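You operate a simulated robot arm through the tools that you are given. There is no shell and no other tool.

You are at the controls of a simulated two-armed robot. One attempt, no reset.

## Task
Start the chiller set to 20, then the air unit; open the air valve once it reaches 6 bar.
Fine: shut the air valve before starting; no alarm on the way; both units end up running; leave the tap and drain lever shut.

It is judged by the outcome, as a careful person would: the job done as asked, and still so three seconds after it is handed in. It fails if anything else is knocked over, pushed out of place, dropped, spilled or broken.

## Robot
Two 7-joint arms with fingered hands on one trunk that stands fixed in place. Base frame: the origin is at the foot of the trunk, x ahead of it, y to its left, z up; the work surface is at about z = 850. Lengths are in mm, angles in degrees, forces in N, time in s.
The left shoulder is at [30, 120, 1013], the right one opposite. With the tool pointing down near the work surface each hand reaches from about 300 to 700 mm from the base axis, measured 20 degrees to its own side. Payload 4 kg a hand.
The TCP of each hand is the grasp point between the finger pads, 19 mm short of the fingertips. In the tool frame z runs along the fingers and y along their closing line. The gripper opens to 120 mm. The gripper's body begins 53 mm behind the TCP. The gripper is a hand of 3 fingers: y runs from the thumb to the fingers, the wrist lies at [0, 0, -219] in the tool frame, and closing takes about 1.5 s.
Orientation is that of the tool frame in the base frame, as a unit quaternion [w, x, y, z]. With the fingers straight down and closing along the base's y, the tool's x points along the base's -x, its y along +y and its z along -z.

## Interface
- The arms move only by the tool play_rows. It takes "left_commands", "right_commands" or both (then of equal length, played together; a hand with none holds still); each is a list of rows, each a list of 3 entries, a list of its own where there are three numbers: the closure in counts, from 0 (fully open) to 255 (shut), then the shift along the tool's x, y, z in mm, then the turn, a rotation vector about the tool's x, y, z in rad. In form: [[hand, [tx, ty, tz], [rx, ry, rz]], ...]. A call has 1 to 20 rows; each row shifts and turns the commanded pose from where the row before left it, along the tool's axes as they then stand. Rows are played at 5 a second. More than 50 mm and 8.6 degrees between two rows, or a gripper value outside its range, and nothing of the call is played. Where a pose cannot be reached the arm comes as near as it can. A force on the tool above 60 N (or 10 N above the force at the start of the call, whichever is more), or a blocked arm, ends the call early, and 0.2 s more pass. The fingers move at their own pace (about 72 mm/s each) and stop on an object; they squeeze with about 30 N. The grip force told is the motor's: it shows also when the fingers shut on nothing. Time passes only in rows, and 0.2 s behind the last, so rows that do not move let the fingers close. The reply holds the time, the measured pose of the TCP, the force on the tool along the base axes, the opening and the grip force, in the units named above and with some noise, with the torque about the TCP (base axes, N m) and any sound that the robot's microphone picked up.
- Cameras (640 x 400 px; columns grow to the right, rows downward): "scene" is now at [56.5, 0.2, 1558.7]; the picture's right is [-0.02, -1.00, 0.00], its down [-0.78, 0.01, -0.62] and it looks along [0.62, -0.01, -0.78] (base axes); focal length 261 px, centre (320, 200). "left" rides on the left gripper at [-66, -4, -79] in its tool frame; the picture's right is [0.05, -1.00, 0.00], its down [0.76, 0.04, -0.64] and it looks along [0.64, 0.03, 0.77] (tool axes); focal length 251 px, centre (320, 200). "right" rides on the right gripper at [66, -4, -79] in its tool frame; the picture's right is [0.05, 1.00, 0.00], its down [-0.76, 0.04, -0.64] and it looks along [-0.64, 0.04, 0.77] (tool axes); focal length 251 px, centre (320, 200). There is no depth. A picture from a camera that has moved, and an enlarged one, comes with that camera's place and axes in the base frame and with its lens.
- snapshot(camera): a new picture of that camera. It takes no simulated time.
- slide_trunk(by): slides the trunk up (or, below 0, down) by that many mm; the arms and the scene camera ride with it, the base frame stays. It gives what a move gives, with no picture.
- set_grasp(shape, hand): the hand has 3 fingers and takes this shape, open, in about a second: jaw (thumb against the fingers, like two jaws); tri (thumb and two fingers); tip (a fingertip pinch); poke (one finger out to press); point (the index stretched); flat (the hand flat); cup (the hand cupped); fist (a fist). The gripper value then closes the fingers along that shape, each until it touches; the sizes above hold for jaw. It gives what a move gives, with no picture.
- turn_head(pan, tilt): turns the head with the scene camera to pan (to the left, within 120 degrees either way) and tilt (down, from -29 to 69), counted from straight ahead of the robot. It gives what a move gives.
- zoom(camera, box): a new picture of the part [left, top, right, bottom] of that camera's present view, enlarged. It takes no simulated time.
- sign_off(): hands the job in; it is judged then, once.

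Nothing tells you positions but the pictures and the camera data. Unless the task says otherwise, let go and move clear before handing in.

The tools are called after "Request:" as a command line: name --argument value ..., lists and objects as JSON in quotes. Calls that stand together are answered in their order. play_rows: Moves the arms, as the interface text tells. Its arguments: {"type":"object","properties":{"left_commands":{"type":"array","items":{"type":"array"}},"right_commands":{"type":"array","items":{"type":"array"}}},"required":[]} The other tools are called the same way: slide_trunk (by) slides the trunk up or down; set_grasp (shape, hand) gives the hand a shape; turn_head (pan, tilt) turns the head that bears the scene camera; snapshot (camera) takes a picture; zoom (camera, box) takes an enlarged picture of a part of a camera's view; sign_off () hands the job in.

At the start:

```text
t: 0.0
left_position: [538.7, 226.8, 1266.3]
left_tcp_rot: [-0.001, 0.0, 1.0, 0.0]
left_contact_force: [-0.6, -0.6, -0.2]
left_torque: [-0.02, -0.01, 0.04]
left_finger_gap: 119.7
left_finger_force: 0.0
left_shape: jaw
right_position: [540.1, -235.0, 1249.1]
right_tcp_rot: [0.0, 0.0, 1.0, -0.001]
right_contact_force: [-0.3, 0.4, 0.9]
right_torque: [0.0, 0.0, -0.02]
right_finger_gap: 120.1
right_finger_force: 0.0
right_shape: jaw
trunk travel left (down, up): [-225.0, 315.0]
head pan, tilt: [-0.9, 51.6]
```

scene: 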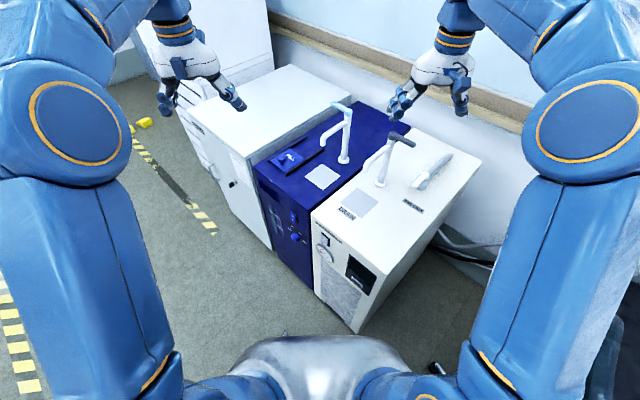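
right: 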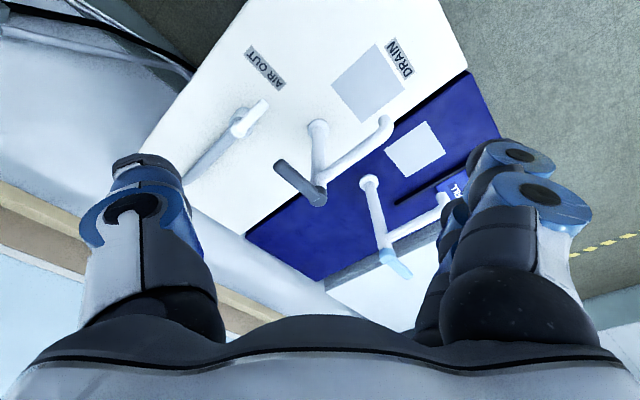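
left: 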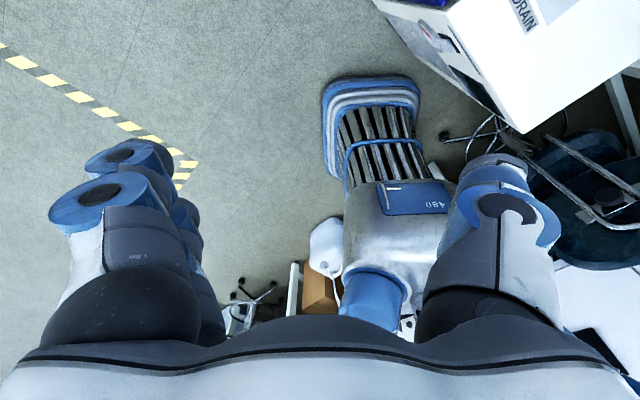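

I see a row of three units ahead: a white cabinet at left, a blue unit in the middle, and a white unit at right with "DRAIN" and "AIR OUT" labels. I'll look closer at the panels before moving anything.

Request:
zoom --camera "scene" --box '[300, 120, 480, 232]'

Request:
zoom --camera "scene" --box '[240, 190, 400, 290]'

Request:
zoom --camera "scene" --box '[180, 60, 400, 200]'

Request:
zoom --camera "right" --box '[160, 0, 500, 290]'

```text
3.56 times, centred on (390, 176) of scene
camera zoom: at [56.5, 0.2, 1558.7], right [-0.02, -1.0, 0.0], down [-0.78, 0.01, -0.62], along [0.62, -0.01, -0.78], focal length 928 px, centre (71, 285)
```

zoom: 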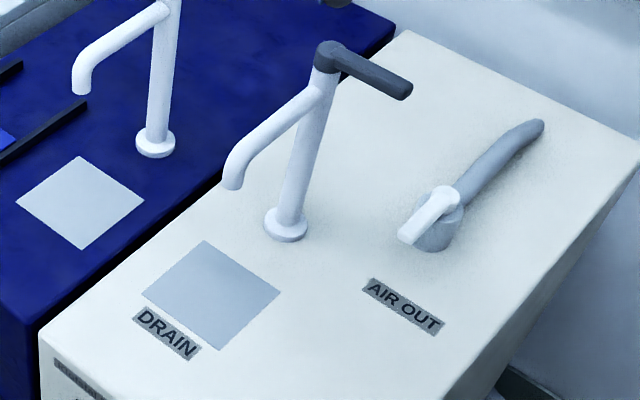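

```text
4.00 times, centred on (320, 240) of scene
camera zoom: at [56.5, 0.2, 1558.7], right [-0.02, -1.0, 0.0], down [-0.78, 0.01, -0.62], along [0.62, -0.01, -0.78], focal length 1044 px, centre (320, 40)
```

zoom: 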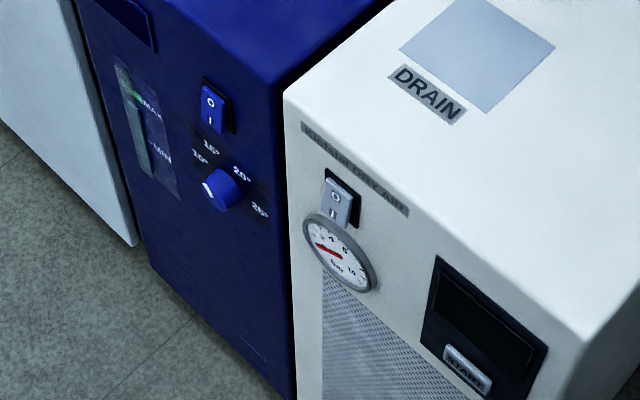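

```text
2.86 times, centred on (290, 130) of scene
camera zoom: at [56.5, 0.2, 1558.7], right [-0.02, -1.0, 0.0], down [-0.78, 0.01, -0.62], along [0.62, -0.01, -0.78], focal length 746 px, centre (406, 400)
```

zoom: 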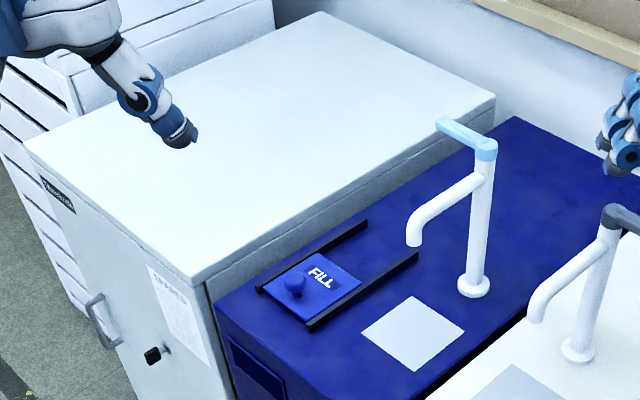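

```text
1.38 times, centred on (330, 145) of right
camera zoom: at [473.7, -239.5, 1330.2], right [-0.05, 1.0, 0.0], down [0.76, 0.04, 0.64], along [0.64, 0.04, -0.77], focal length 347 px, centre (306, 276)
```

zoom: 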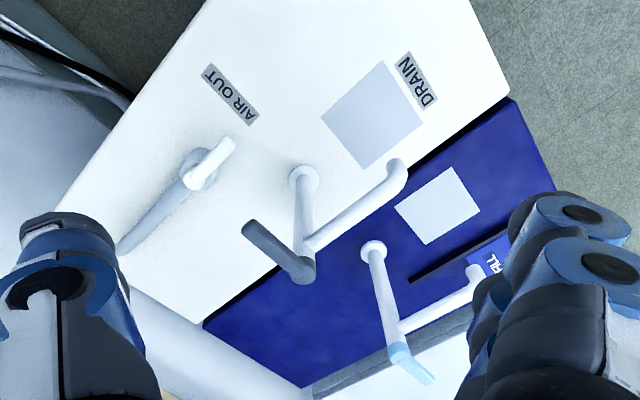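

The three units stand turned about 45° to me, tops near z≈850, with the switches, dial and gauge on the front faces pointing to my left. I'll zoom tightly on each control to read its state.

Request:
zoom --camera "scene" --box '[280, 205, 320, 250]'

Request:
zoom --camera "scene" --box '[312, 225, 352, 270]'

Request:
zoom --camera "scene" --box '[340, 245, 380, 295]'

Request:
zoom --camera "scene" --box '[400, 145, 460, 195]'

Request:
zoom --camera "right" --box '[180, 80, 300, 190]'

Request:
zoom --camera "scene" --box '[255, 180, 315, 250]'

```text
8.89 times, centred on (300, 228) of scene
camera zoom: at [56.5, 0.2, 1558.7], right [-0.02, -1.0, 0.0], down [-0.78, 0.01, -0.62], along [0.62, -0.01, -0.78], focal length 2321 px, centre (498, -44)
```

zoom: 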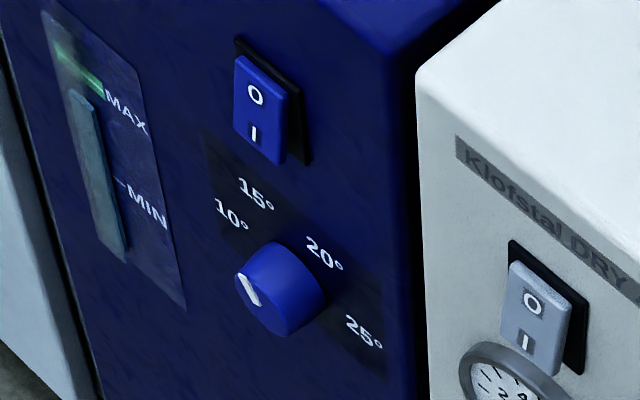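

```text
8.89 times, centred on (332, 248) of scene
camera zoom: at [56.5, 0.2, 1558.7], right [-0.02, -1.0, 0.0], down [-0.78, 0.01, -0.62], along [0.62, -0.01, -0.78], focal length 2321 px, centre (213, -222)
```

zoom: 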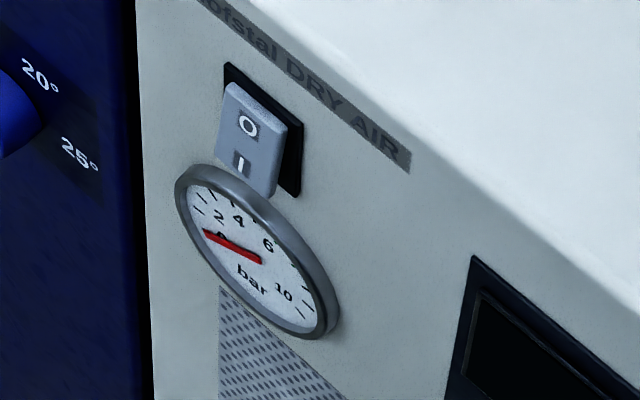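

```text
8.00 times, centred on (360, 270) of scene
camera zoom: at [56.5, 0.2, 1558.7], right [-0.02, -1.0, 0.0], down [-0.78, 0.01, -0.62], along [0.62, -0.01, -0.78], focal length 2089 px, centre (0, -360)
```

zoom: 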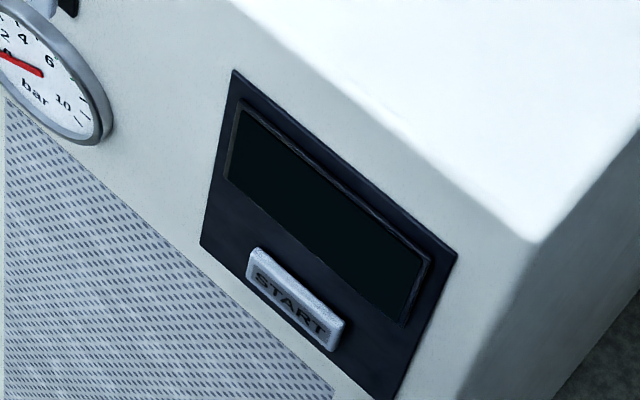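

```text
8.00 times, centred on (430, 170) of scene
camera zoom: at [56.5, 0.2, 1558.7], right [-0.02, -1.0, 0.0], down [-0.78, 0.01, -0.62], along [0.62, -0.01, -0.78], focal length 2089 px, centre (-560, 440)
```

zoom: 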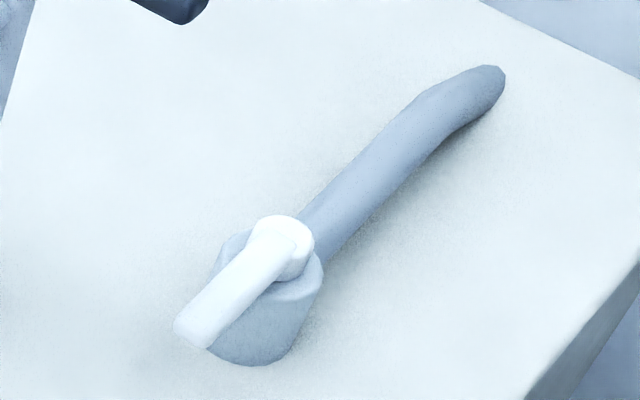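

```text
3.64 times, centred on (240, 135) of right
camera zoom: at [473.7, -239.5, 1330.2], right [-0.05, 1.0, 0.0], down [0.76, 0.04, 0.64], along [0.64, 0.04, -0.77], focal length 914 px, centre (611, 436)
```

zoom: 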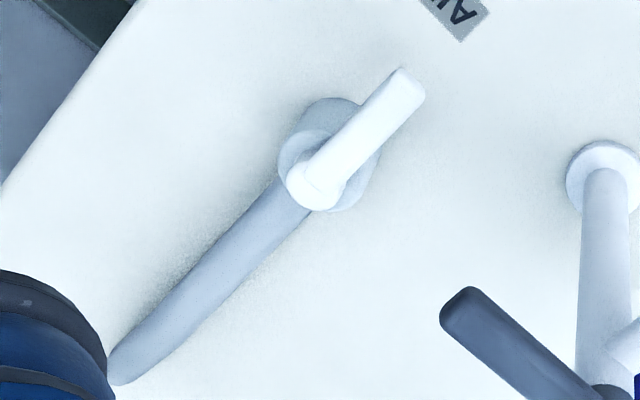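

```text
5.71 times, centred on (285, 215) of scene
camera zoom: at [56.5, 0.2, 1558.7], right [-0.02, -1.0, 0.0], down [-0.78, 0.01, -0.62], along [0.62, -0.01, -0.78], focal length 1492 px, centre (520, 114)
```

zoom: 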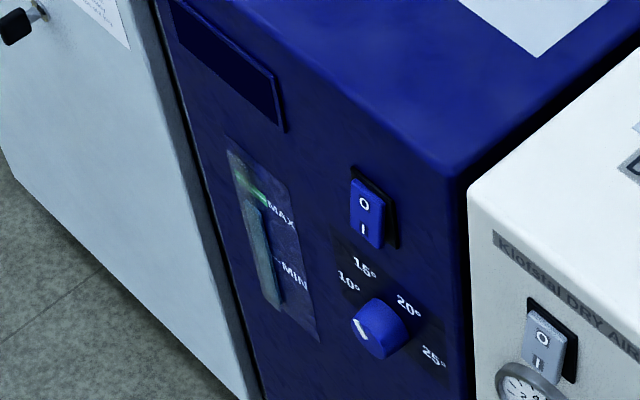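

The air valve lever on top lies in line with its pipe (open), the gauge reads 0, and the chiller dial seems to sit between 10° and 15°. First I'll put the right hand into poke shape to work the valve lever, and look at where the finger is.

Request:
set_grasp --shape "poke" --hand "right"

Request:
snapshot --camera "right"

Request:
zoom --camera "scene" --box '[360, 0, 520, 130]'

```text
t: 0.9
left_position: [537.4, 226.3, 1266.9]
left_tcp_rot: [-0.001, 0.0, 1.0, 0.0]
left_contact_force: [-0.6, -0.2, 0.3]
left_torque: [0.03, -0.03, 0.01]
left_finger_gap: 120.1
left_finger_force: 0.0
left_shape: jaw
right_position: [539.8, -236.1, 1249.8]
right_tcp_rot: [0.0, 0.0, 1.0, 0.001]
right_contact_force: [-0.2, 0.7, -0.7]
right_torque: [-0.04, -0.03, 0.01]
right_finger_gap: 0.0
right_finger_force: 0.1
right_shape: poke
trunk travel left (down, up): [-225.0, 315.0]
head pan, tilt: [-0.9, 51.6]
```

```text
taken
camera right: at [473.7, -239.5, 1330.2], right [-0.05, 1.0, 0.0], down [0.76, 0.04, 0.64], along [0.64, 0.04, -0.77], focal length 251 px, centre (320, 200)
```

right: 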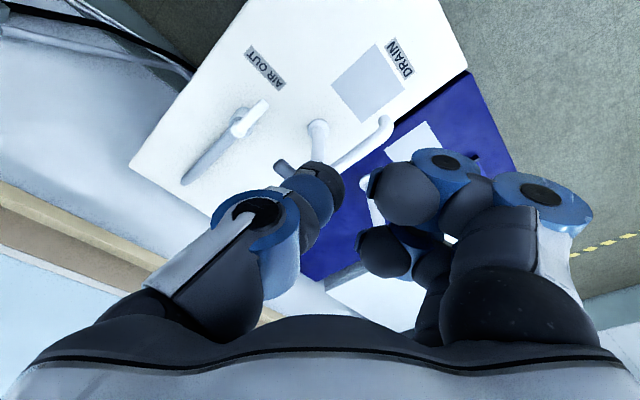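

```text
3.08 times, centred on (440, 65) of scene
camera zoom: at [56.5, 0.2, 1558.7], right [-0.02, -1.0, 0.0], down [-0.78, 0.01, -0.62], along [0.62, -0.01, -0.78], focal length 803 px, centre (-49, 615)
```

zoom: 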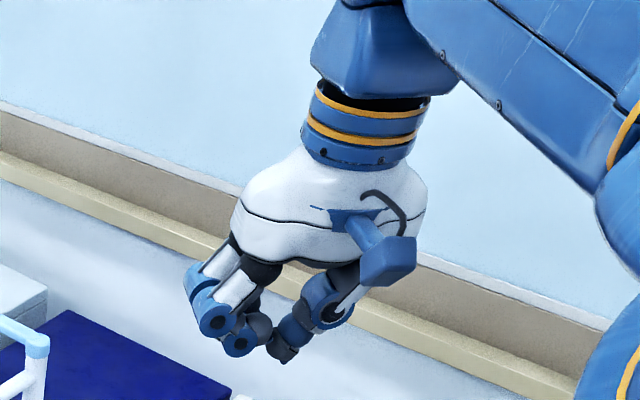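

The poke shape brings the thumb to the tool axis with the other fingers curled. I'll compare with the point shape on the left hand.

Request:
set_grasp --shape "point" --hand "right"

Request:
snapshot --camera "right"

Request:
zoom --camera "scene" --box '[360, 0, 520, 130]'

```text
t: 1.8
left_position: [538.0, 226.4, 1266.8]
left_tcp_rot: [0.001, 0.0, 1.0, 0.0]
left_contact_force: [0.8, 0.5, 0.5]
left_torque: [0.0, -0.01, -0.01]
left_finger_gap: 119.9
left_finger_force: 0.0
left_shape: jaw
right_position: [538.3, -234.5, 1248.7]
right_tcp_rot: [0.0, 0.0, 1.0, 0.0]
right_contact_force: [0.3, 0.4, -0.2]
right_torque: [0.02, -0.01, -0.02]
right_finger_gap: 0.1
right_finger_force: 0.1
right_shape: point
trunk travel left (down, up): [-225.0, 315.0]
head pan, tilt: [-0.9, 51.6]
```

```text
taken
camera right: at [473.7, -239.5, 1330.2], right [-0.05, 1.0, 0.0], down [0.76, 0.04, 0.64], along [0.64, 0.04, -0.77], focal length 251 px, centre (320, 200)
```

right: 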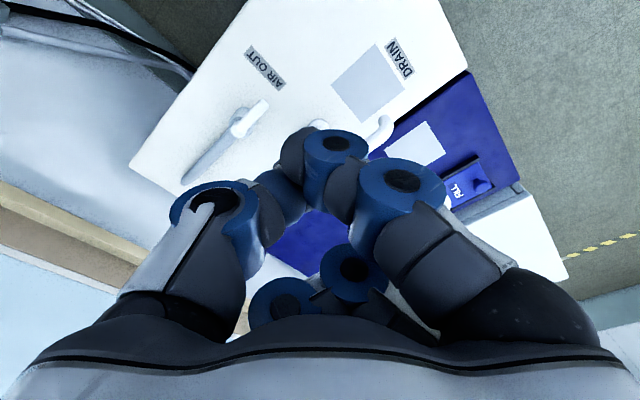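

```text
3.08 times, centred on (440, 65) of scene
camera zoom: at [56.5, 0.2, 1558.7], right [-0.02, -1.0, 0.0], down [-0.78, 0.01, -0.62], along [0.62, -0.01, -0.78], focal length 803 px, centre (-49, 615)
```

zoom: 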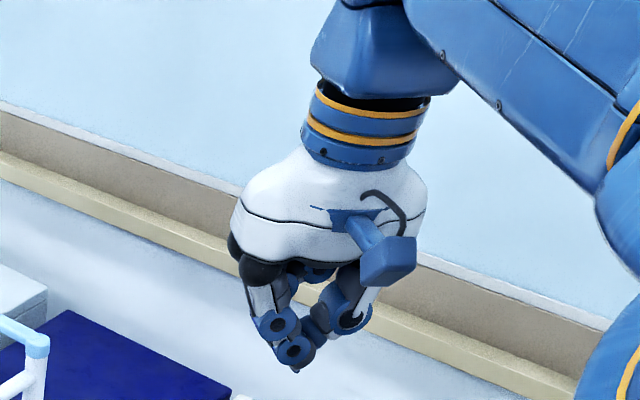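

The point shape curls too much; poke gives a slim tip about 15 mm past the TCP. I'll set poke again and pitch the right hand 55° forward, so it can slip under the drain lever's height when it works the valve lever at about (670, -371, 910).

Request:
set_grasp --shape "poke" --hand "right"

Request:
play_rows --right_commands '[[0, [20, -20, 0], [0, -0.1371, 0]], [0, [20, -20, 0], [0, -0.1371, 0]], [0, [20, -20, 0], [0, -0.1371, 0]], [0, [20, -20, 0], [0, -0.1371, 0]], [0, [20, -20, 0], [0, -0.1371, 0]], [0, [20, -20, 0], [0, -0.1371, 0]], [0, [20, -20, 0], [0, -0.1371, 0]]]'

Request:
snapshot --camera "right"

Request:
snapshot --camera "scene"

```text
t: 2.7
left_position: [537.4, 226.3, 1266.9]
left_tcp_rot: [0.0, 0.0, 1.0, 0.0]
left_contact_force: [-0.4, 0.0, 0.0]
left_torque: [0.02, 0.0, -0.03]
left_finger_gap: 120.2
left_finger_force: 0.1
left_shape: jaw
right_position: [540.3, -234.3, 1250.8]
right_tcp_rot: [0.0, 0.001, 1.0, 0.001]
right_contact_force: [1.0, -1.2, -0.6]
right_torque: [0.03, 0.0, -0.01]
right_finger_gap: 0.0
right_finger_force: 0.1
right_shape: poke
trunk travel left (down, up): [-225.0, 315.0]
head pan, tilt: [-0.9, 51.6]
```

```text
t: 4.3
left_position: [537.4, 224.8, 1267.9]
left_tcp_rot: [0.0, 0.0, 1.0, 0.0]
left_contact_force: [-0.5, -0.2, 0.5]
left_torque: [0.02, -0.04, 0.03]
left_finger_gap: 120.1
left_finger_force: 0.0
left_shape: jaw
right_position: [414.1, -376.6, 1196.1]
right_tcp_rot: [0.463, 0.0, 0.886, 0.001]
right_contact_force: [-0.2, 0.3, -0.2]
right_torque: [0.03, -0.01, 0.03]
right_finger_gap: 0.0
right_finger_force: 0.0
right_shape: poke
trunk travel left (down, up): [-225.0, 315.0]
head pan, tilt: [-0.9, 51.6]
```

```text
taken
camera right: at [310.8, -381.9, 1188.5], right [-0.03, 1.0, -0.04], down [-0.09, 0.04, 0.99], along [1.0, 0.04, 0.09], focal length 251 px, centre (320, 200)
```

right: 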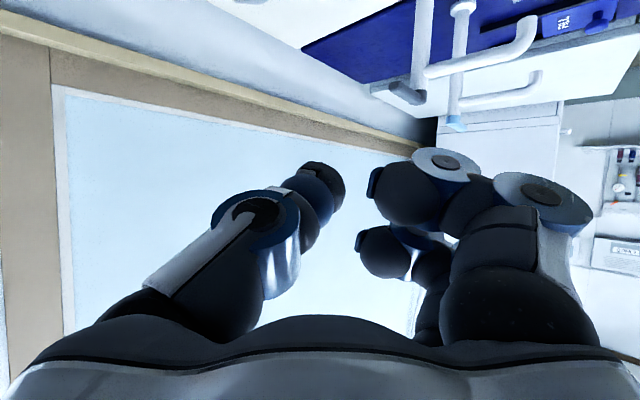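

```text
taken
camera scene: at [55.1, -1.9, 1558.7], right [-0.02, -1.0, 0.0], down [-0.78, 0.01, -0.62], along [0.62, -0.01, -0.78], focal length 261 px, centre (320, 200)
```

scene: 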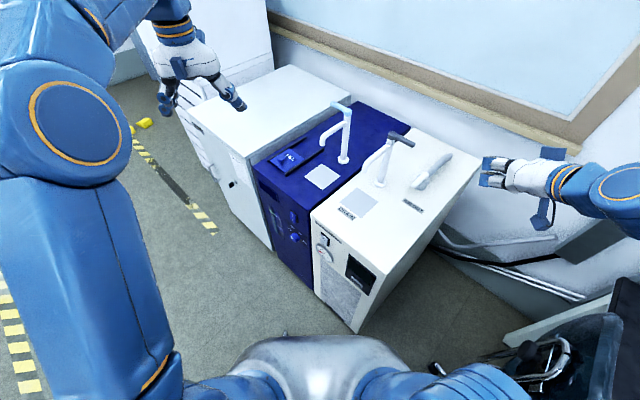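

The right hand is now pitched forward beside the units, pointing ahead and slightly down. I'll zoom in to find the exact fingertip before approaching the valve lever.

Request:
zoom --camera "scene" --box '[470, 130, 570, 240]'

```text
3.64 times, centred on (520, 185) of scene
camera zoom: at [55.1, -1.9, 1558.7], right [-0.02, -1.0, 0.0], down [-0.78, 0.01, -0.62], along [0.62, -0.01, -0.78], focal length 949 px, centre (-407, 254)
```

zoom: 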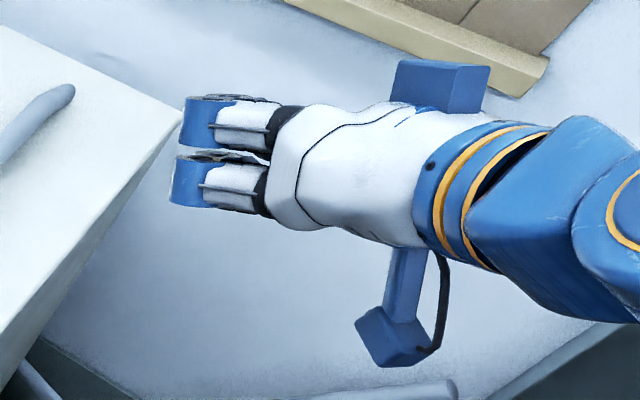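

The hand is seen from behind, camera stalk underneath and fingers pointing forward. I'll bring the fingertip to just right of and above the valve lever (about (610, -372, 960)) and look through the hand camera.

Request:
play_rows --right_commands '[[0, [11.6, 1.3, 40.1], [0, 0, 0]], [0, [11.6, 1.3, 40.1], [0, 0, 0]], [0, [11.6, 1.3, 40.1], [0, 0, 0]], [0, [11.6, 1.3, 40.1], [0, 0, 0]], [0, [11.6, 1.3, 40.1], [0, 0, 0]], [0, [11.6, 1.3, 40.1], [0, 0, 0]], [0, [11.6, 1.3, 40.1], [0, 0, 0]]]'

Request:
snapshot --camera "right"

Request:
snapshot --camera "scene"

Request:
zoom --camera "scene" --box '[360, 110, 500, 210]'

```text
t: 5.9
left_position: [539.8, 225.9, 1266.3]
left_tcp_rot: [-0.001, 0.001, 1.0, -0.001]
left_contact_force: [-0.1, -0.8, 0.2]
left_torque: [0.02, 0.02, -0.01]
left_finger_gap: 119.8
left_finger_force: 0.0
left_shape: jaw
right_position: [600.7, -367.1, 967.5]
right_tcp_rot: [0.462, 0.0, 0.887, 0.0]
right_contact_force: [0.8, 0.2, 0.4]
right_torque: [0.01, -0.03, -0.03]
right_finger_gap: 0.0
right_finger_force: 0.1
right_shape: poke
trunk travel left (down, up): [-225.0, 315.0]
head pan, tilt: [-0.9, 51.6]
```

```text
taken
camera right: at [498.6, -370.9, 960.7], right [-0.03, 1.0, -0.04], down [-0.09, 0.04, 1.0], along [1.0, 0.03, 0.09], focal length 251 px, centre (320, 200)
```

right: 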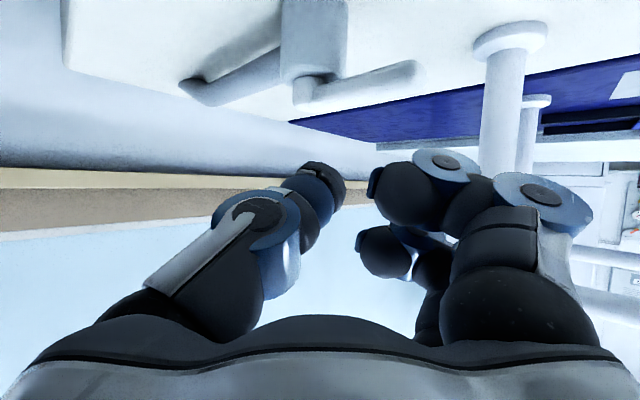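

```text
taken
camera scene: at [57.9, -0.1, 1558.6], right [-0.02, -1.0, 0.0], down [-0.78, 0.01, -0.62], along [0.62, -0.01, -0.78], focal length 261 px, centre (320, 200)
```

scene: 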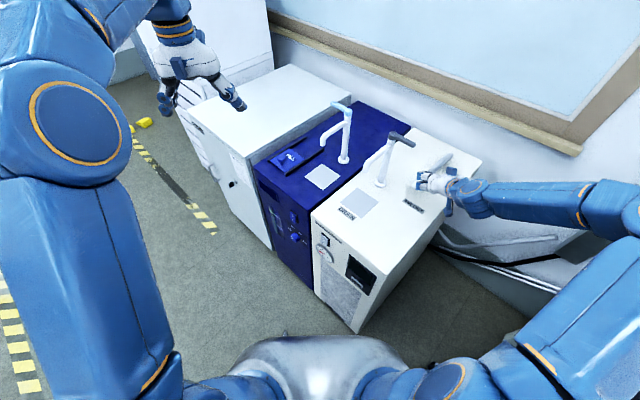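

```text
4.00 times, centred on (430, 160) of scene
camera zoom: at [57.9, -0.1, 1558.6], right [-0.02, -1.0, 0.0], down [-0.78, 0.01, -0.62], along [0.62, -0.01, -0.78], focal length 1044 px, centre (-120, 360)
```

zoom: 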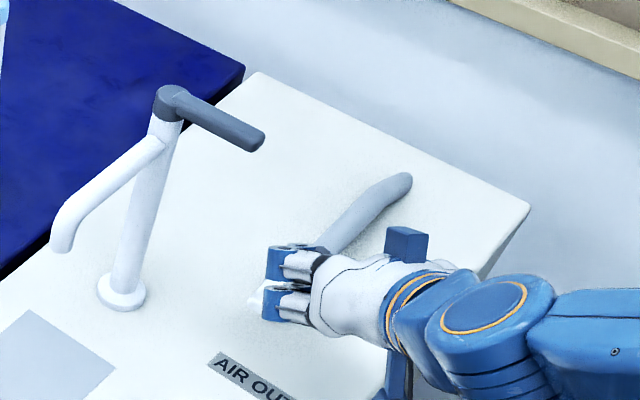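

Through the hand camera I see the valve body, its lever pointing at me-left with tip near (626, -323, 908), and the thumb tip ready. I'll move to the left side of the lever, lower to its height, then test gently whether it turns toward me/right.

Request:
play_rows --right_commands '[[0, [0, 33.5, 0], [0, 0, 0]], [0, [0, 33.5, 0], [0, 0, 0]], [0, [7.9, 0, 13.4], [0, 0, 0]], [0, [7.9, 0, 13.4], [0, 0, 0]], [0, [7.9, 0, 13.4], [0, 0, 0]], [0, [7.9, 0, 13.4], [0, 0, 0]]]'

Request:
snapshot --camera "right"

Request:
zoom --camera "scene" --box '[360, 110, 500, 210]'

```text
t: 7.3
left_position: [537.4, 227.4, 1267.8]
left_tcp_rot: [0.0, 0.0, 1.0, 0.0]
left_contact_force: [0.0, 0.2, -0.6]
left_torque: [0.05, 0.0, 0.02]
left_finger_gap: 119.8
left_finger_force: 0.0
left_shape: jaw
right_position: [621.8, -301.1, 910.1]
right_tcp_rot: [0.462, -0.001, 0.887, 0.001]
right_contact_force: [-5.1, 4.0, 1.1]
right_torque: [-0.03, -0.06, -0.05]
right_finger_gap: 0.2
right_finger_force: 0.0
right_shape: poke
right hand out of reach, approached as far as the arm can: row 1
trunk travel left (down, up): [-225.0, 315.0]
head pan, tilt: [-0.9, 51.6]
```

```text
taken
camera right: at [519.6, -305.6, 902.6], right [-0.03, 1.0, -0.04], down [-0.09, 0.04, 1.0], along [1.0, 0.04, 0.09], focal length 251 px, centre (320, 200)
```

right: 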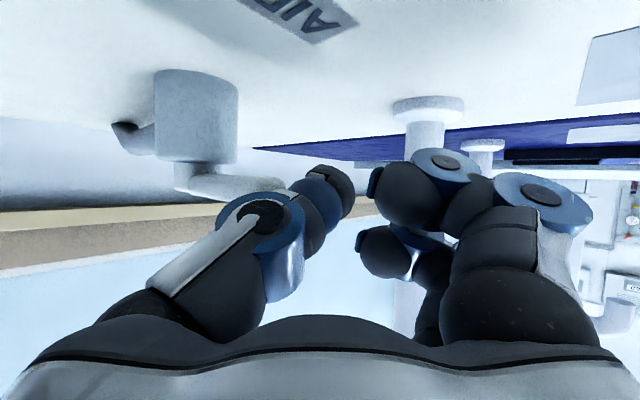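

```text
4.00 times, centred on (430, 160) of scene
camera zoom: at [55.4, 0.9, 1558.7], right [-0.02, -1.0, 0.0], down [-0.78, 0.01, -0.62], along [0.62, -0.01, -0.78], focal length 1044 px, centre (-120, 360)
```

zoom: 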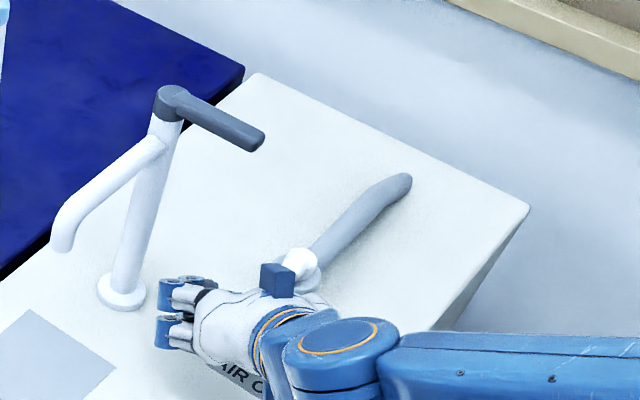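

The thumb's knuckle, not its tip, rubbed the lever (force ~6 N), so poke is a poor fit here. I'll back up and switch to the open jaw so the lever sits between thumb and fingers and I can push it either way.

Request:
play_rows --right_commands '[[0, [-16, 0, -29.5], [0, 0, 0]], [0, [-16, 0, -29.5], [0, 0, 0]], [0, [-10, 0, -18], [0, 0, 0]]]'

Request:
set_grasp --shape "jaw" --hand "right"

Request:
snapshot --camera "right"

Request:
zoom --camera "scene" --box '[360, 110, 500, 210]'

```text
t: 8.1
left_position: [538.0, 225.6, 1267.1]
left_tcp_rot: [0.0, 0.0, 1.0, 0.0]
left_contact_force: [-0.2, 0.0, 0.2]
left_torque: [-0.04, -0.02, -0.01]
left_finger_gap: 119.7
left_finger_force: 0.1
left_shape: jaw
right_position: [582.7, -303.5, 990.4]
right_tcp_rot: [0.461, 0.0, 0.887, 0.0]
right_contact_force: [-0.2, -0.3, -0.5]
right_torque: [-0.03, -0.02, 0.02]
right_finger_gap: 0.0
right_finger_force: 0.0
right_shape: poke
trunk travel left (down, up): [-225.0, 315.0]
head pan, tilt: [-0.9, 51.6]
```

```text
t: 9.0
left_position: [537.8, 227.3, 1267.2]
left_tcp_rot: [0.0, 0.0, 1.0, 0.0]
left_contact_force: [0.0, 0.1, 0.2]
left_torque: [-0.03, -0.01, -0.01]
left_finger_gap: 119.8
left_finger_force: 0.0
left_shape: jaw
right_position: [582.2, -302.8, 990.6]
right_tcp_rot: [0.462, 0.0, 0.887, 0.0]
right_contact_force: [0.5, -1.5, -0.2]
right_torque: [-0.02, 0.01, 0.02]
right_finger_gap: 119.8
right_finger_force: 0.0
right_shape: jaw
trunk travel left (down, up): [-225.0, 315.0]
head pan, tilt: [-0.9, 51.6]
```

```text
taken
camera right: at [480.5, -307.1, 982.9], right [-0.03, 1.0, -0.04], down [-0.09, 0.04, 1.0], along [1.0, 0.04, 0.09], focal length 251 px, centre (320, 200)
```

right: 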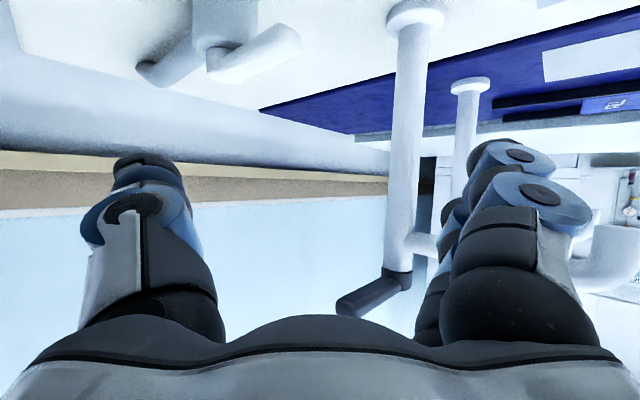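

```text
4.00 times, centred on (430, 160) of scene
camera zoom: at [56.3, 0.2, 1558.7], right [-0.02, -1.0, 0.0], down [-0.78, 0.01, -0.62], along [0.62, -0.01, -0.78], focal length 1044 px, centre (-120, 360)
```

zoom: 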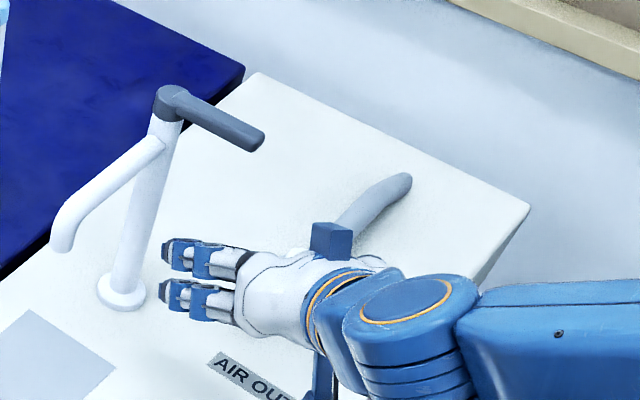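

Now the jaw is open with thumb right and fingers left. I'll lower it so the valve lever sits between them near its tip.

Request:
play_rows --right_commands '[[0, [0, -32, 0], [0, 0, 0]], [0, [16.7, 0, 23.8], [0, 0, 0]], [0, [16.7, 0, 23.8], [0, 0, 0]], [0, [16.7, 0, 23.8], [0, 0, 0]]]'

Request:
snapshot --camera "right"

Request:
zoom --camera "scene" --box '[360, 110, 500, 210]'

```text
t: 10.0
left_position: [539.4, 226.4, 1266.7]
left_tcp_rot: [0.0, 0.0, 1.0, 0.0]
left_contact_force: [0.3, -0.7, 0.2]
left_torque: [-0.01, 0.0, 0.05]
left_finger_gap: 120.0
left_finger_force: 0.2
left_shape: jaw
right_position: [615.2, -335.7, 907.0]
right_tcp_rot: [0.462, 0.0, 0.887, -0.001]
right_contact_force: [0.4, -0.2, -0.6]
right_torque: [-0.01, 0.02, 0.01]
right_finger_gap: 120.1
right_finger_force: 0.0
right_shape: jaw
trunk travel left (down, up): [-225.0, 315.0]
head pan, tilt: [-0.9, 51.6]
```

```text
taken
camera right: at [513.0, -339.4, 899.3], right [-0.03, 1.0, -0.04], down [-0.09, 0.04, 1.0], along [1.0, 0.04, 0.09], focal length 251 px, centre (320, 200)
```

right: 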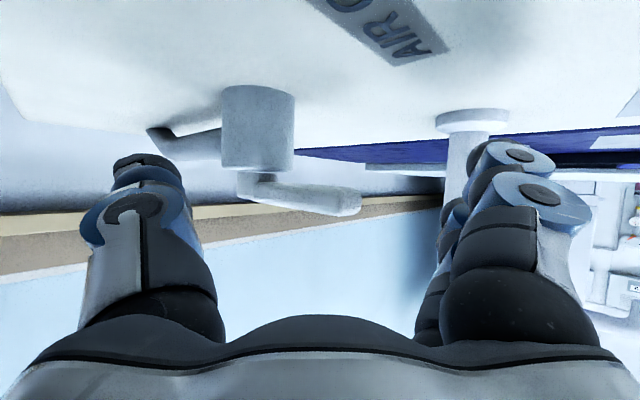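

```text
4.00 times, centred on (430, 160) of scene
camera zoom: at [57.4, 0.0, 1558.6], right [-0.02, -1.0, 0.0], down [-0.78, 0.01, -0.62], along [0.62, -0.01, -0.78], focal length 1044 px, centre (-120, 360)
```

zoom: 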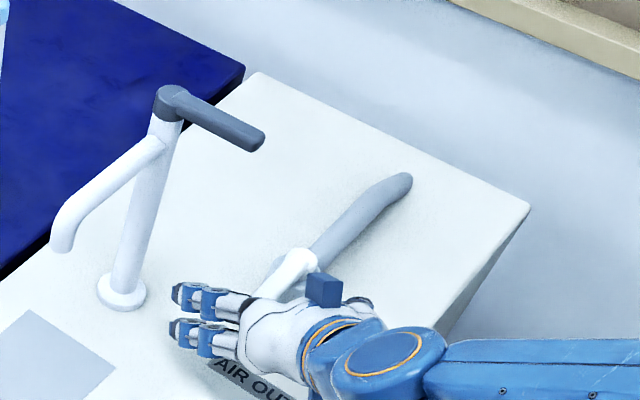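

The lever sits freely between thumb and fingers. I'll push gently to the right (−y) with the fingers and watch force and lever motion.

Request:
play_rows --right_commands '[[0, [0, -12, 0], [0, 0, 0]], [0, [0, -12, 0], [0, 0, 0]], [0, [0, -12, 0], [0, 0, 0]], [0, [0, -5, 0], [0, 0, 0]], [0, [0, -5, 0], [0, 0, 0]], [0, [0, -5, 0], [0, 0, 0]], [0, [0, -5, 0], [0, 0, 0]]]'

Request:
snapshot --camera "right"

Request:
zoom --camera "scene" --box '[360, 110, 500, 210]'

```text
t: 11.6
left_position: [536.6, 227.5, 1266.7]
left_tcp_rot: [0.0, 0.0, 1.0, 0.0]
left_contact_force: [0.8, 0.4, 0.1]
left_torque: [0.0, -0.02, 0.01]
left_finger_gap: 119.9
left_finger_force: 0.1
left_shape: jaw
right_position: [612.3, -388.6, 906.7]
right_tcp_rot: [0.461, -0.001, 0.887, 0.001]
right_contact_force: [-4.2, 5.7, 1.0]
right_torque: [0.03, -0.04, 0.37]
right_finger_gap: 120.3
right_finger_force: 0.2
right_shape: jaw
trunk travel left (down, up): [-225.0, 315.0]
head pan, tilt: [-0.9, 51.6]
```

```text
taken
camera right: at [510.2, -393.5, 900.6], right [-0.03, 1.0, -0.04], down [-0.09, 0.04, 1.0], along [1.0, 0.04, 0.09], focal length 251 px, centre (320, 200)
```

right: 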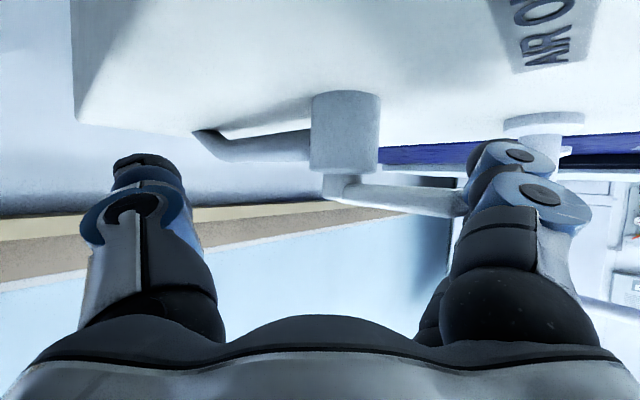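

```text
4.00 times, centred on (430, 160) of scene
camera zoom: at [55.6, 1.0, 1558.7], right [-0.02, -1.0, 0.0], down [-0.78, 0.01, -0.62], along [0.62, -0.01, -0.78], focal length 1044 px, centre (-120, 360)
```

zoom: 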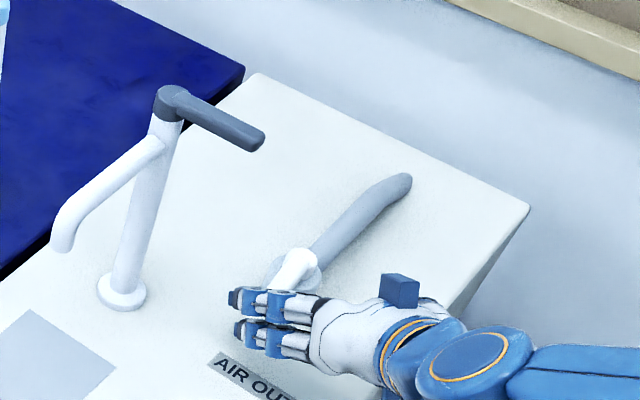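

The fingers only met the lever's end (about 7 N, axial), so nothing turned. A single thumb is the better pusher, so I'll back away and roll the hand 180° so the thumb is on the left and the camera on top.

Request:
play_rows --right_commands '[[0, [0, 15, 0], [0, 0, 0]], [0, [-9.6, -5, -43.2], [0, 0, 0]], [0, [-9.6, -5, -43.2], [0, 0, 0]], [0, [-9.6, -5, -43.2], [0, 0, 0]], [0, [-9.6, -5, -43.2], [0, 0, 0]], [0, [0, 0, 0], [0, 0, 0.14]], [0, [0, 0, 0], [0, 0, 0.14]], [0, [0, 0, 0], [0, 0, 0.14]], [0, [0, 0, 0], [0, 0, 0.14]]]'

Request:
snapshot --camera "scene"

```text
t: 13.6
left_position: [538.3, 225.7, 1265.8]
left_tcp_rot: [0.0, 0.0, 1.0, 0.001]
left_contact_force: [0.1, 0.0, -0.2]
left_torque: [0.01, -0.02, -0.04]
left_finger_gap: 119.8
left_finger_force: 0.0
left_shape: jaw
right_position: [492.5, -395.5, 1036.8]
right_tcp_rot: [0.444, 0.245, 0.852, 0.128]
right_contact_force: [0.6, -0.7, -0.6]
right_torque: [0.0, 0.0, 0.04]
right_finger_gap: 120.0
right_finger_force: 0.2
right_shape: jaw
trunk travel left (down, up): [-225.0, 315.0]
head pan, tilt: [-0.9, 51.6]
```

```text
taken
camera scene: at [56.1, 0.2, 1558.7], right [-0.02, -1.0, 0.0], down [-0.78, 0.01, -0.62], along [0.62, -0.01, -0.78], focal length 261 px, centre (320, 200)
```

scene: 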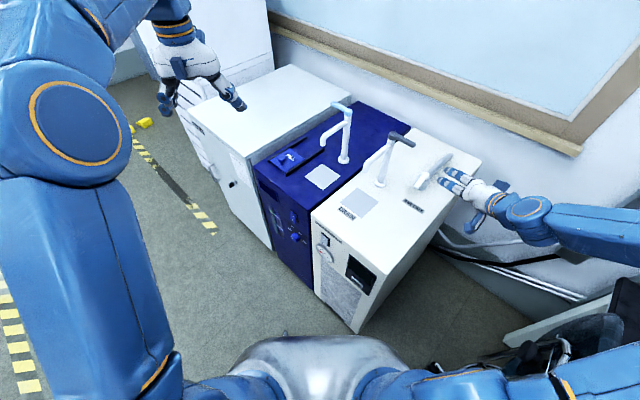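

The roll works so far; I continue the rest of the 180°.

Request:
play_rows --right_commands '[[0, [0, 0, 0], [0, 0, 0.1434]], [0, [0, 0, 0], [0, 0, 0.1434]], [0, [0, 0, 0], [0, 0, 0.1434]], [0, [0, 0, 0], [0, 0, 0.1434]], [0, [0, 0, 0], [0, 0, 0.1434]], [0, [0, 0, 0], [0, 0, 0.1434]], [0, [0, 0, 0], [0, 0, 0.1434]], [0, [0, 0, 0], [0, 0, 0.1434]], [0, [0, 0, 0], [0, 0, 0.1434]], [0, [0, 0, 0], [0, 0, 0.1434]], [0, [0, 0, 0], [0, 0, 0.1434]], [0, [0, 0, 0], [0, 0, 0.1434]], [0, [0, 0, 0], [0, 0, 0.1434]], [0, [0, 0, 0], [0, 0, 0.1434]], [0, [0, 0, 0], [0, 0, 0.1434]], [0, [0, 0, 0], [0, 0, 0.1434]], [0, [0, 0, 0], [0, 0, 0.1434]], [0, [0, 0, 0], [0, 0, 0.1434]]]'

Request:
snapshot --camera "scene"

Request:
snapshot --camera "right"

```text
t: 17.4
left_position: [539.0, 226.6, 1267.8]
left_tcp_rot: [0.0, 0.0, 1.0, 0.0]
left_contact_force: [0.8, 0.3, -0.7]
left_torque: [0.02, 0.01, 0.01]
left_finger_gap: 120.0
left_finger_force: 0.0
left_shape: jaw
right_position: [493.1, -396.8, 1037.8]
right_tcp_rot: [-0.001, 0.887, -0.002, 0.462]
right_contact_force: [0.0, 0.0, 0.1]
right_torque: [-0.01, 0.0, 0.01]
right_finger_gap: 120.0
right_finger_force: 0.0
right_shape: jaw
trunk travel left (down, up): [-225.0, 315.0]
head pan, tilt: [-0.9, 51.6]
```

```text
taken
camera scene: at [56.2, 0.0, 1558.7], right [-0.02, -1.0, 0.0], down [-0.78, 0.01, -0.62], along [0.62, -0.01, -0.78], focal length 261 px, centre (320, 200)
```

scene: 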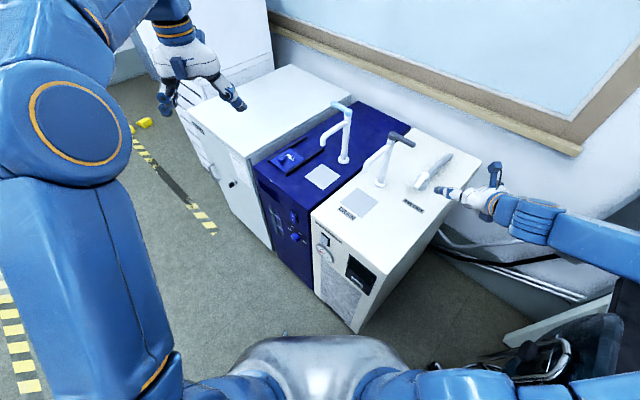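

```text
taken
camera right: at [466.7, -393.8, 1138.7], right [0.03, -1.0, 0.04], down [-0.97, -0.04, -0.26], along [0.26, -0.03, -0.97], focal length 251 px, centre (320, 200)
```

right: 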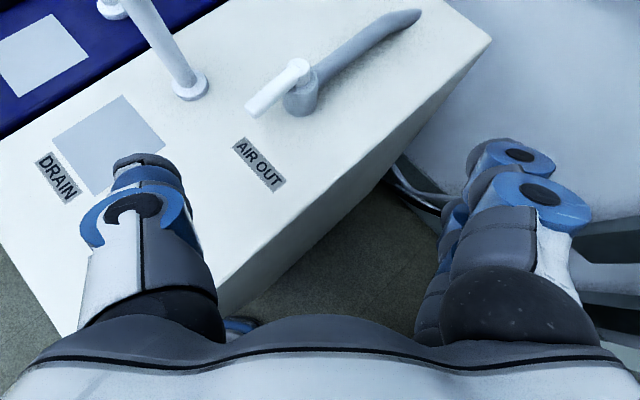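

The roll worked: camera is on top, thumb on the left. I'll bring the thumb to the left side of the valve lever at lever height.

Request:
play_rows --right_commands '[[0, [5.1, -8.8, 41.3], [0, 0, 0]], [0, [5.1, -8.8, 41.3], [0, 0, 0]], [0, [5.1, -8.8, 41.3], [0, 0, 0]], [0, [5.1, -8.8, 41.3], [0, 0, 0]]]'

Request:
snapshot --camera "right"

Request:
zoom --camera "scene" --box '[360, 110, 500, 210]'

```text
t: 18.4
left_position: [538.8, 227.9, 1266.7]
left_tcp_rot: [-0.001, 0.0, 1.0, 0.0]
left_contact_force: [-0.2, 0.5, -0.2]
left_torque: [0.0, 0.0, -0.03]
left_finger_gap: 119.8
left_finger_force: 0.1
left_shape: jaw
right_position: [639.0, -361.5, 959.3]
right_tcp_rot: [0.0, 0.887, 0.0, 0.461]
right_contact_force: [0.3, 0.2, 0.2]
right_torque: [0.01, 0.01, -0.01]
right_finger_gap: 119.8
right_finger_force: 0.0
right_shape: jaw
trunk travel left (down, up): [-225.0, 315.0]
head pan, tilt: [-0.9, 51.6]
```

```text
taken
camera right: at [612.7, -360.2, 1060.2], right [0.03, -1.0, 0.04], down [-0.97, -0.04, -0.26], along [0.26, -0.03, -0.97], focal length 251 px, centre (320, 200)
```

right: 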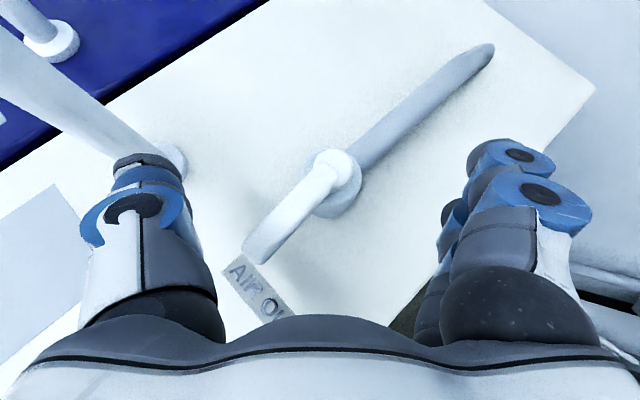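

```text
4.00 times, centred on (430, 160) of scene
camera zoom: at [57.5, 0.3, 1558.6], right [-0.02, -1.0, 0.0], down [-0.78, 0.01, -0.62], along [0.62, -0.01, -0.78], focal length 1044 px, centre (-120, 360)
```

zoom: 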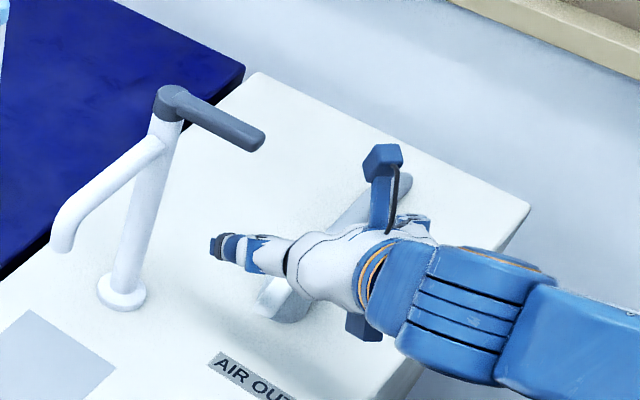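

The hand camera gives a clear view: lever tip at about (621, -328), pivot (672, -374), thumb to its left. I lower to lever height and push right gently.

Request:
play_rows --right_commands '[[0, [-18.7, 0, 14.3], [0, 0, 0]], [0, [-18.7, 0, 14.3], [0, 0, 0]], [0, [0, 6, 0], [0, 0, 0]], [0, [0, 6, 0], [0, 0, 0]], [0, [0, 5, 0], [0, 0, 0]], [0, [0, 5, 0], [0, 0, 0]], [0, [0, 5, 0], [0, 0, 0]]]'

Request:
snapshot --camera "right"

```text
t: 20.0
left_position: [536.4, 227.4, 1267.1]
left_tcp_rot: [0.0, 0.0, 1.0, 0.0]
left_contact_force: [-0.2, -0.7, 0.2]
left_torque: [-0.01, -0.01, 0.0]
left_finger_gap: 119.8
left_finger_force: 0.0
left_shape: jaw
right_position: [641.1, -388.6, 912.7]
right_tcp_rot: [0.0, 0.887, 0.0, 0.462]
right_contact_force: [-1.7, 2.8, 3.4]
right_torque: [0.21, 0.07, 0.04]
right_finger_gap: 119.7
right_finger_force: 0.1
right_shape: jaw
trunk travel left (down, up): [-225.0, 315.0]
head pan, tilt: [-0.9, 51.6]
```

```text
taken
camera right: at [614.3, -384.8, 1013.7], right [0.03, -1.0, 0.04], down [-0.97, -0.04, -0.26], along [0.26, -0.03, -0.97], focal length 251 px, centre (320, 200)
```

right: 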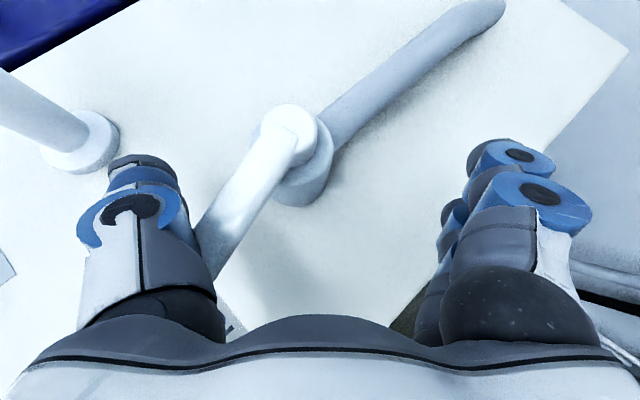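

The lever appears to have swung a little (pointing more toward me). I'll keep pushing right in small steps while drawing back slightly.

Request:
play_rows --right_commands '[[0, [-2, 5, -1], [0, 0, 0]], [0, [-2, 5, -1], [0, 0, 0]], [0, [0, 5, 0], [0, 0, 0]], [0, [0, 5, 0], [0, 0, 0]]]'

Request:
snapshot --camera "right"

```text
t: 21.0
left_position: [536.6, 226.5, 1267.8]
left_tcp_rot: [0.0, -0.001, 1.0, 0.0]
left_contact_force: [-0.2, -0.1, 0.7]
left_torque: [0.0, -0.01, 0.01]
left_finger_gap: 119.7
left_finger_force: 0.0
left_shape: jaw
right_position: [633.9, -407.5, 910.9]
right_tcp_rot: [0.001, 0.886, -0.001, 0.463]
right_contact_force: [-4.7, 2.0, 8.7]
right_torque: [0.46, 0.18, 0.2]
right_finger_gap: 120.1
right_finger_force: 0.0
right_shape: jaw
trunk travel left (down, up): [-225.0, 315.0]
head pan, tilt: [-0.9, 51.6]
```

```text
taken
camera right: at [609.0, -405.4, 1012.7], right [0.03, -1.0, 0.04], down [-0.97, -0.04, -0.26], along [0.26, -0.03, -0.96], focal length 251 px, centre (320, 200)
```

right: 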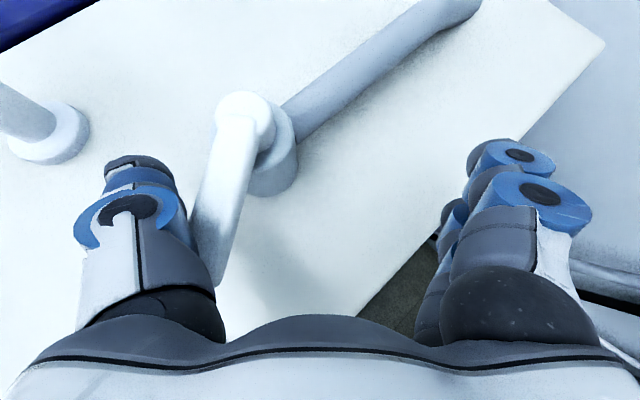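

The lever turns this way (counter-clockwise from above) – now about 40° of the way. The thumb's shaft was riding on top of it, so I draw back 20 mm so the tip side pushes, then continue right.

Request:
play_rows --right_commands '[[0, [-11.5, -4, -16.4], [0, 0, 0]], [0, [0, 7, 0], [0, 0, 0]], [0, [0, 7, 0], [0, 0, 0]], [0, [0, 7, 0], [0, 0, 0]], [0, [0, 6, 0], [0, 0, 0]], [0, [0, 6, 0], [0, 0, 0]]]'

Request:
snapshot --camera "right"

```text
t: 22.4
left_position: [538.7, 226.9, 1266.8]
left_tcp_rot: [-0.001, 0.0, 1.0, 0.0]
left_contact_force: [0.9, 0.5, 0.2]
left_torque: [-0.01, -0.02, 0.01]
left_finger_gap: 120.0
left_finger_force: 0.2
left_shape: jaw
right_position: [618.1, -435.5, 910.1]
right_tcp_rot: [-0.001, 0.887, 0.001, 0.462]
right_contact_force: [0.5, 0.2, 1.1]
right_torque: [0.04, 0.01, -0.02]
right_finger_gap: 120.2
right_finger_force: 0.0
right_shape: jaw
trunk travel left (down, up): [-225.0, 315.0]
head pan, tilt: [-0.9, 51.6]
```

```text
taken
camera right: at [591.6, -433.2, 1011.5], right [0.03, -1.0, 0.04], down [-0.97, -0.04, -0.26], along [0.26, -0.03, -0.97], focal length 251 px, centre (320, 200)
```

right: 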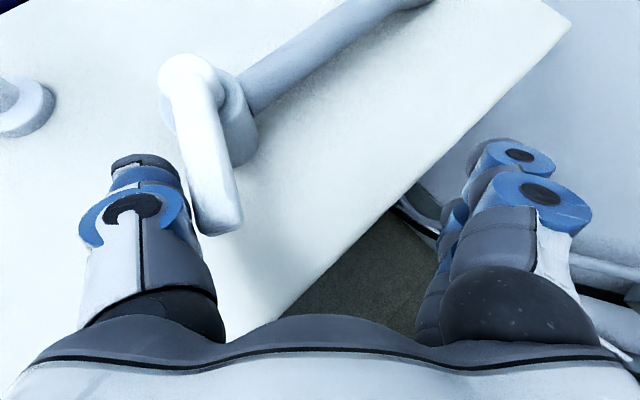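

The lever is about 65° round and the force is low. I push on toward the full quarter turn.

Request:
play_rows --right_commands '[[0, [0, 6, 0], [0, 0, 0]], [0, [0, 6, 0], [0, 0, 0]], [0, [0, 6, 0], [0, 0, 0]], [0, [0, 6, 0], [0, 0, 0]], [0, [0, 4, 0], [0, 0, 0]], [0, [0, 4, 0], [0, 0, 0]]]'

Request:
snapshot --camera "right"

```text
t: 23.8
left_position: [538.6, 225.8, 1266.8]
left_tcp_rot: [0.0, 0.0, 1.0, 0.0]
left_contact_force: [0.1, 0.8, 0.6]
left_torque: [0.02, 0.0, -0.01]
left_finger_gap: 119.8
left_finger_force: 0.0
left_shape: jaw
right_position: [618.3, -468.3, 910.2]
right_tcp_rot: [0.0, 0.887, 0.001, 0.462]
right_contact_force: [-0.3, 1.2, -0.1]
right_torque: [-0.03, 0.04, 0.03]
right_finger_gap: 120.1
right_finger_force: 0.1
right_shape: jaw
trunk travel left (down, up): [-225.0, 315.0]
head pan, tilt: [-0.9, 51.6]
```

```text
taken
camera right: at [591.5, -464.8, 1012.5], right [0.03, -1.0, 0.04], down [-0.97, -0.04, -0.26], along [0.26, -0.03, -0.97], focal length 251 px, centre (320, 200)
```

right: 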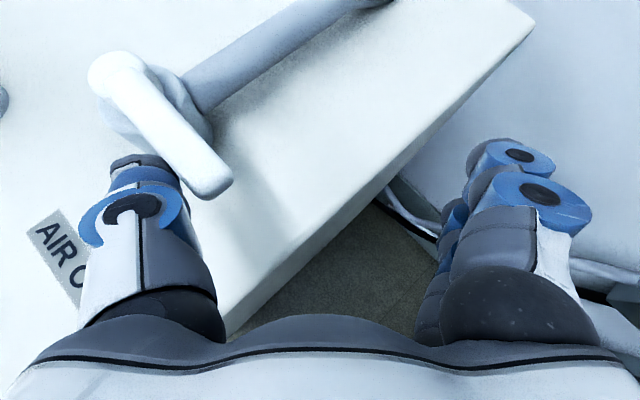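

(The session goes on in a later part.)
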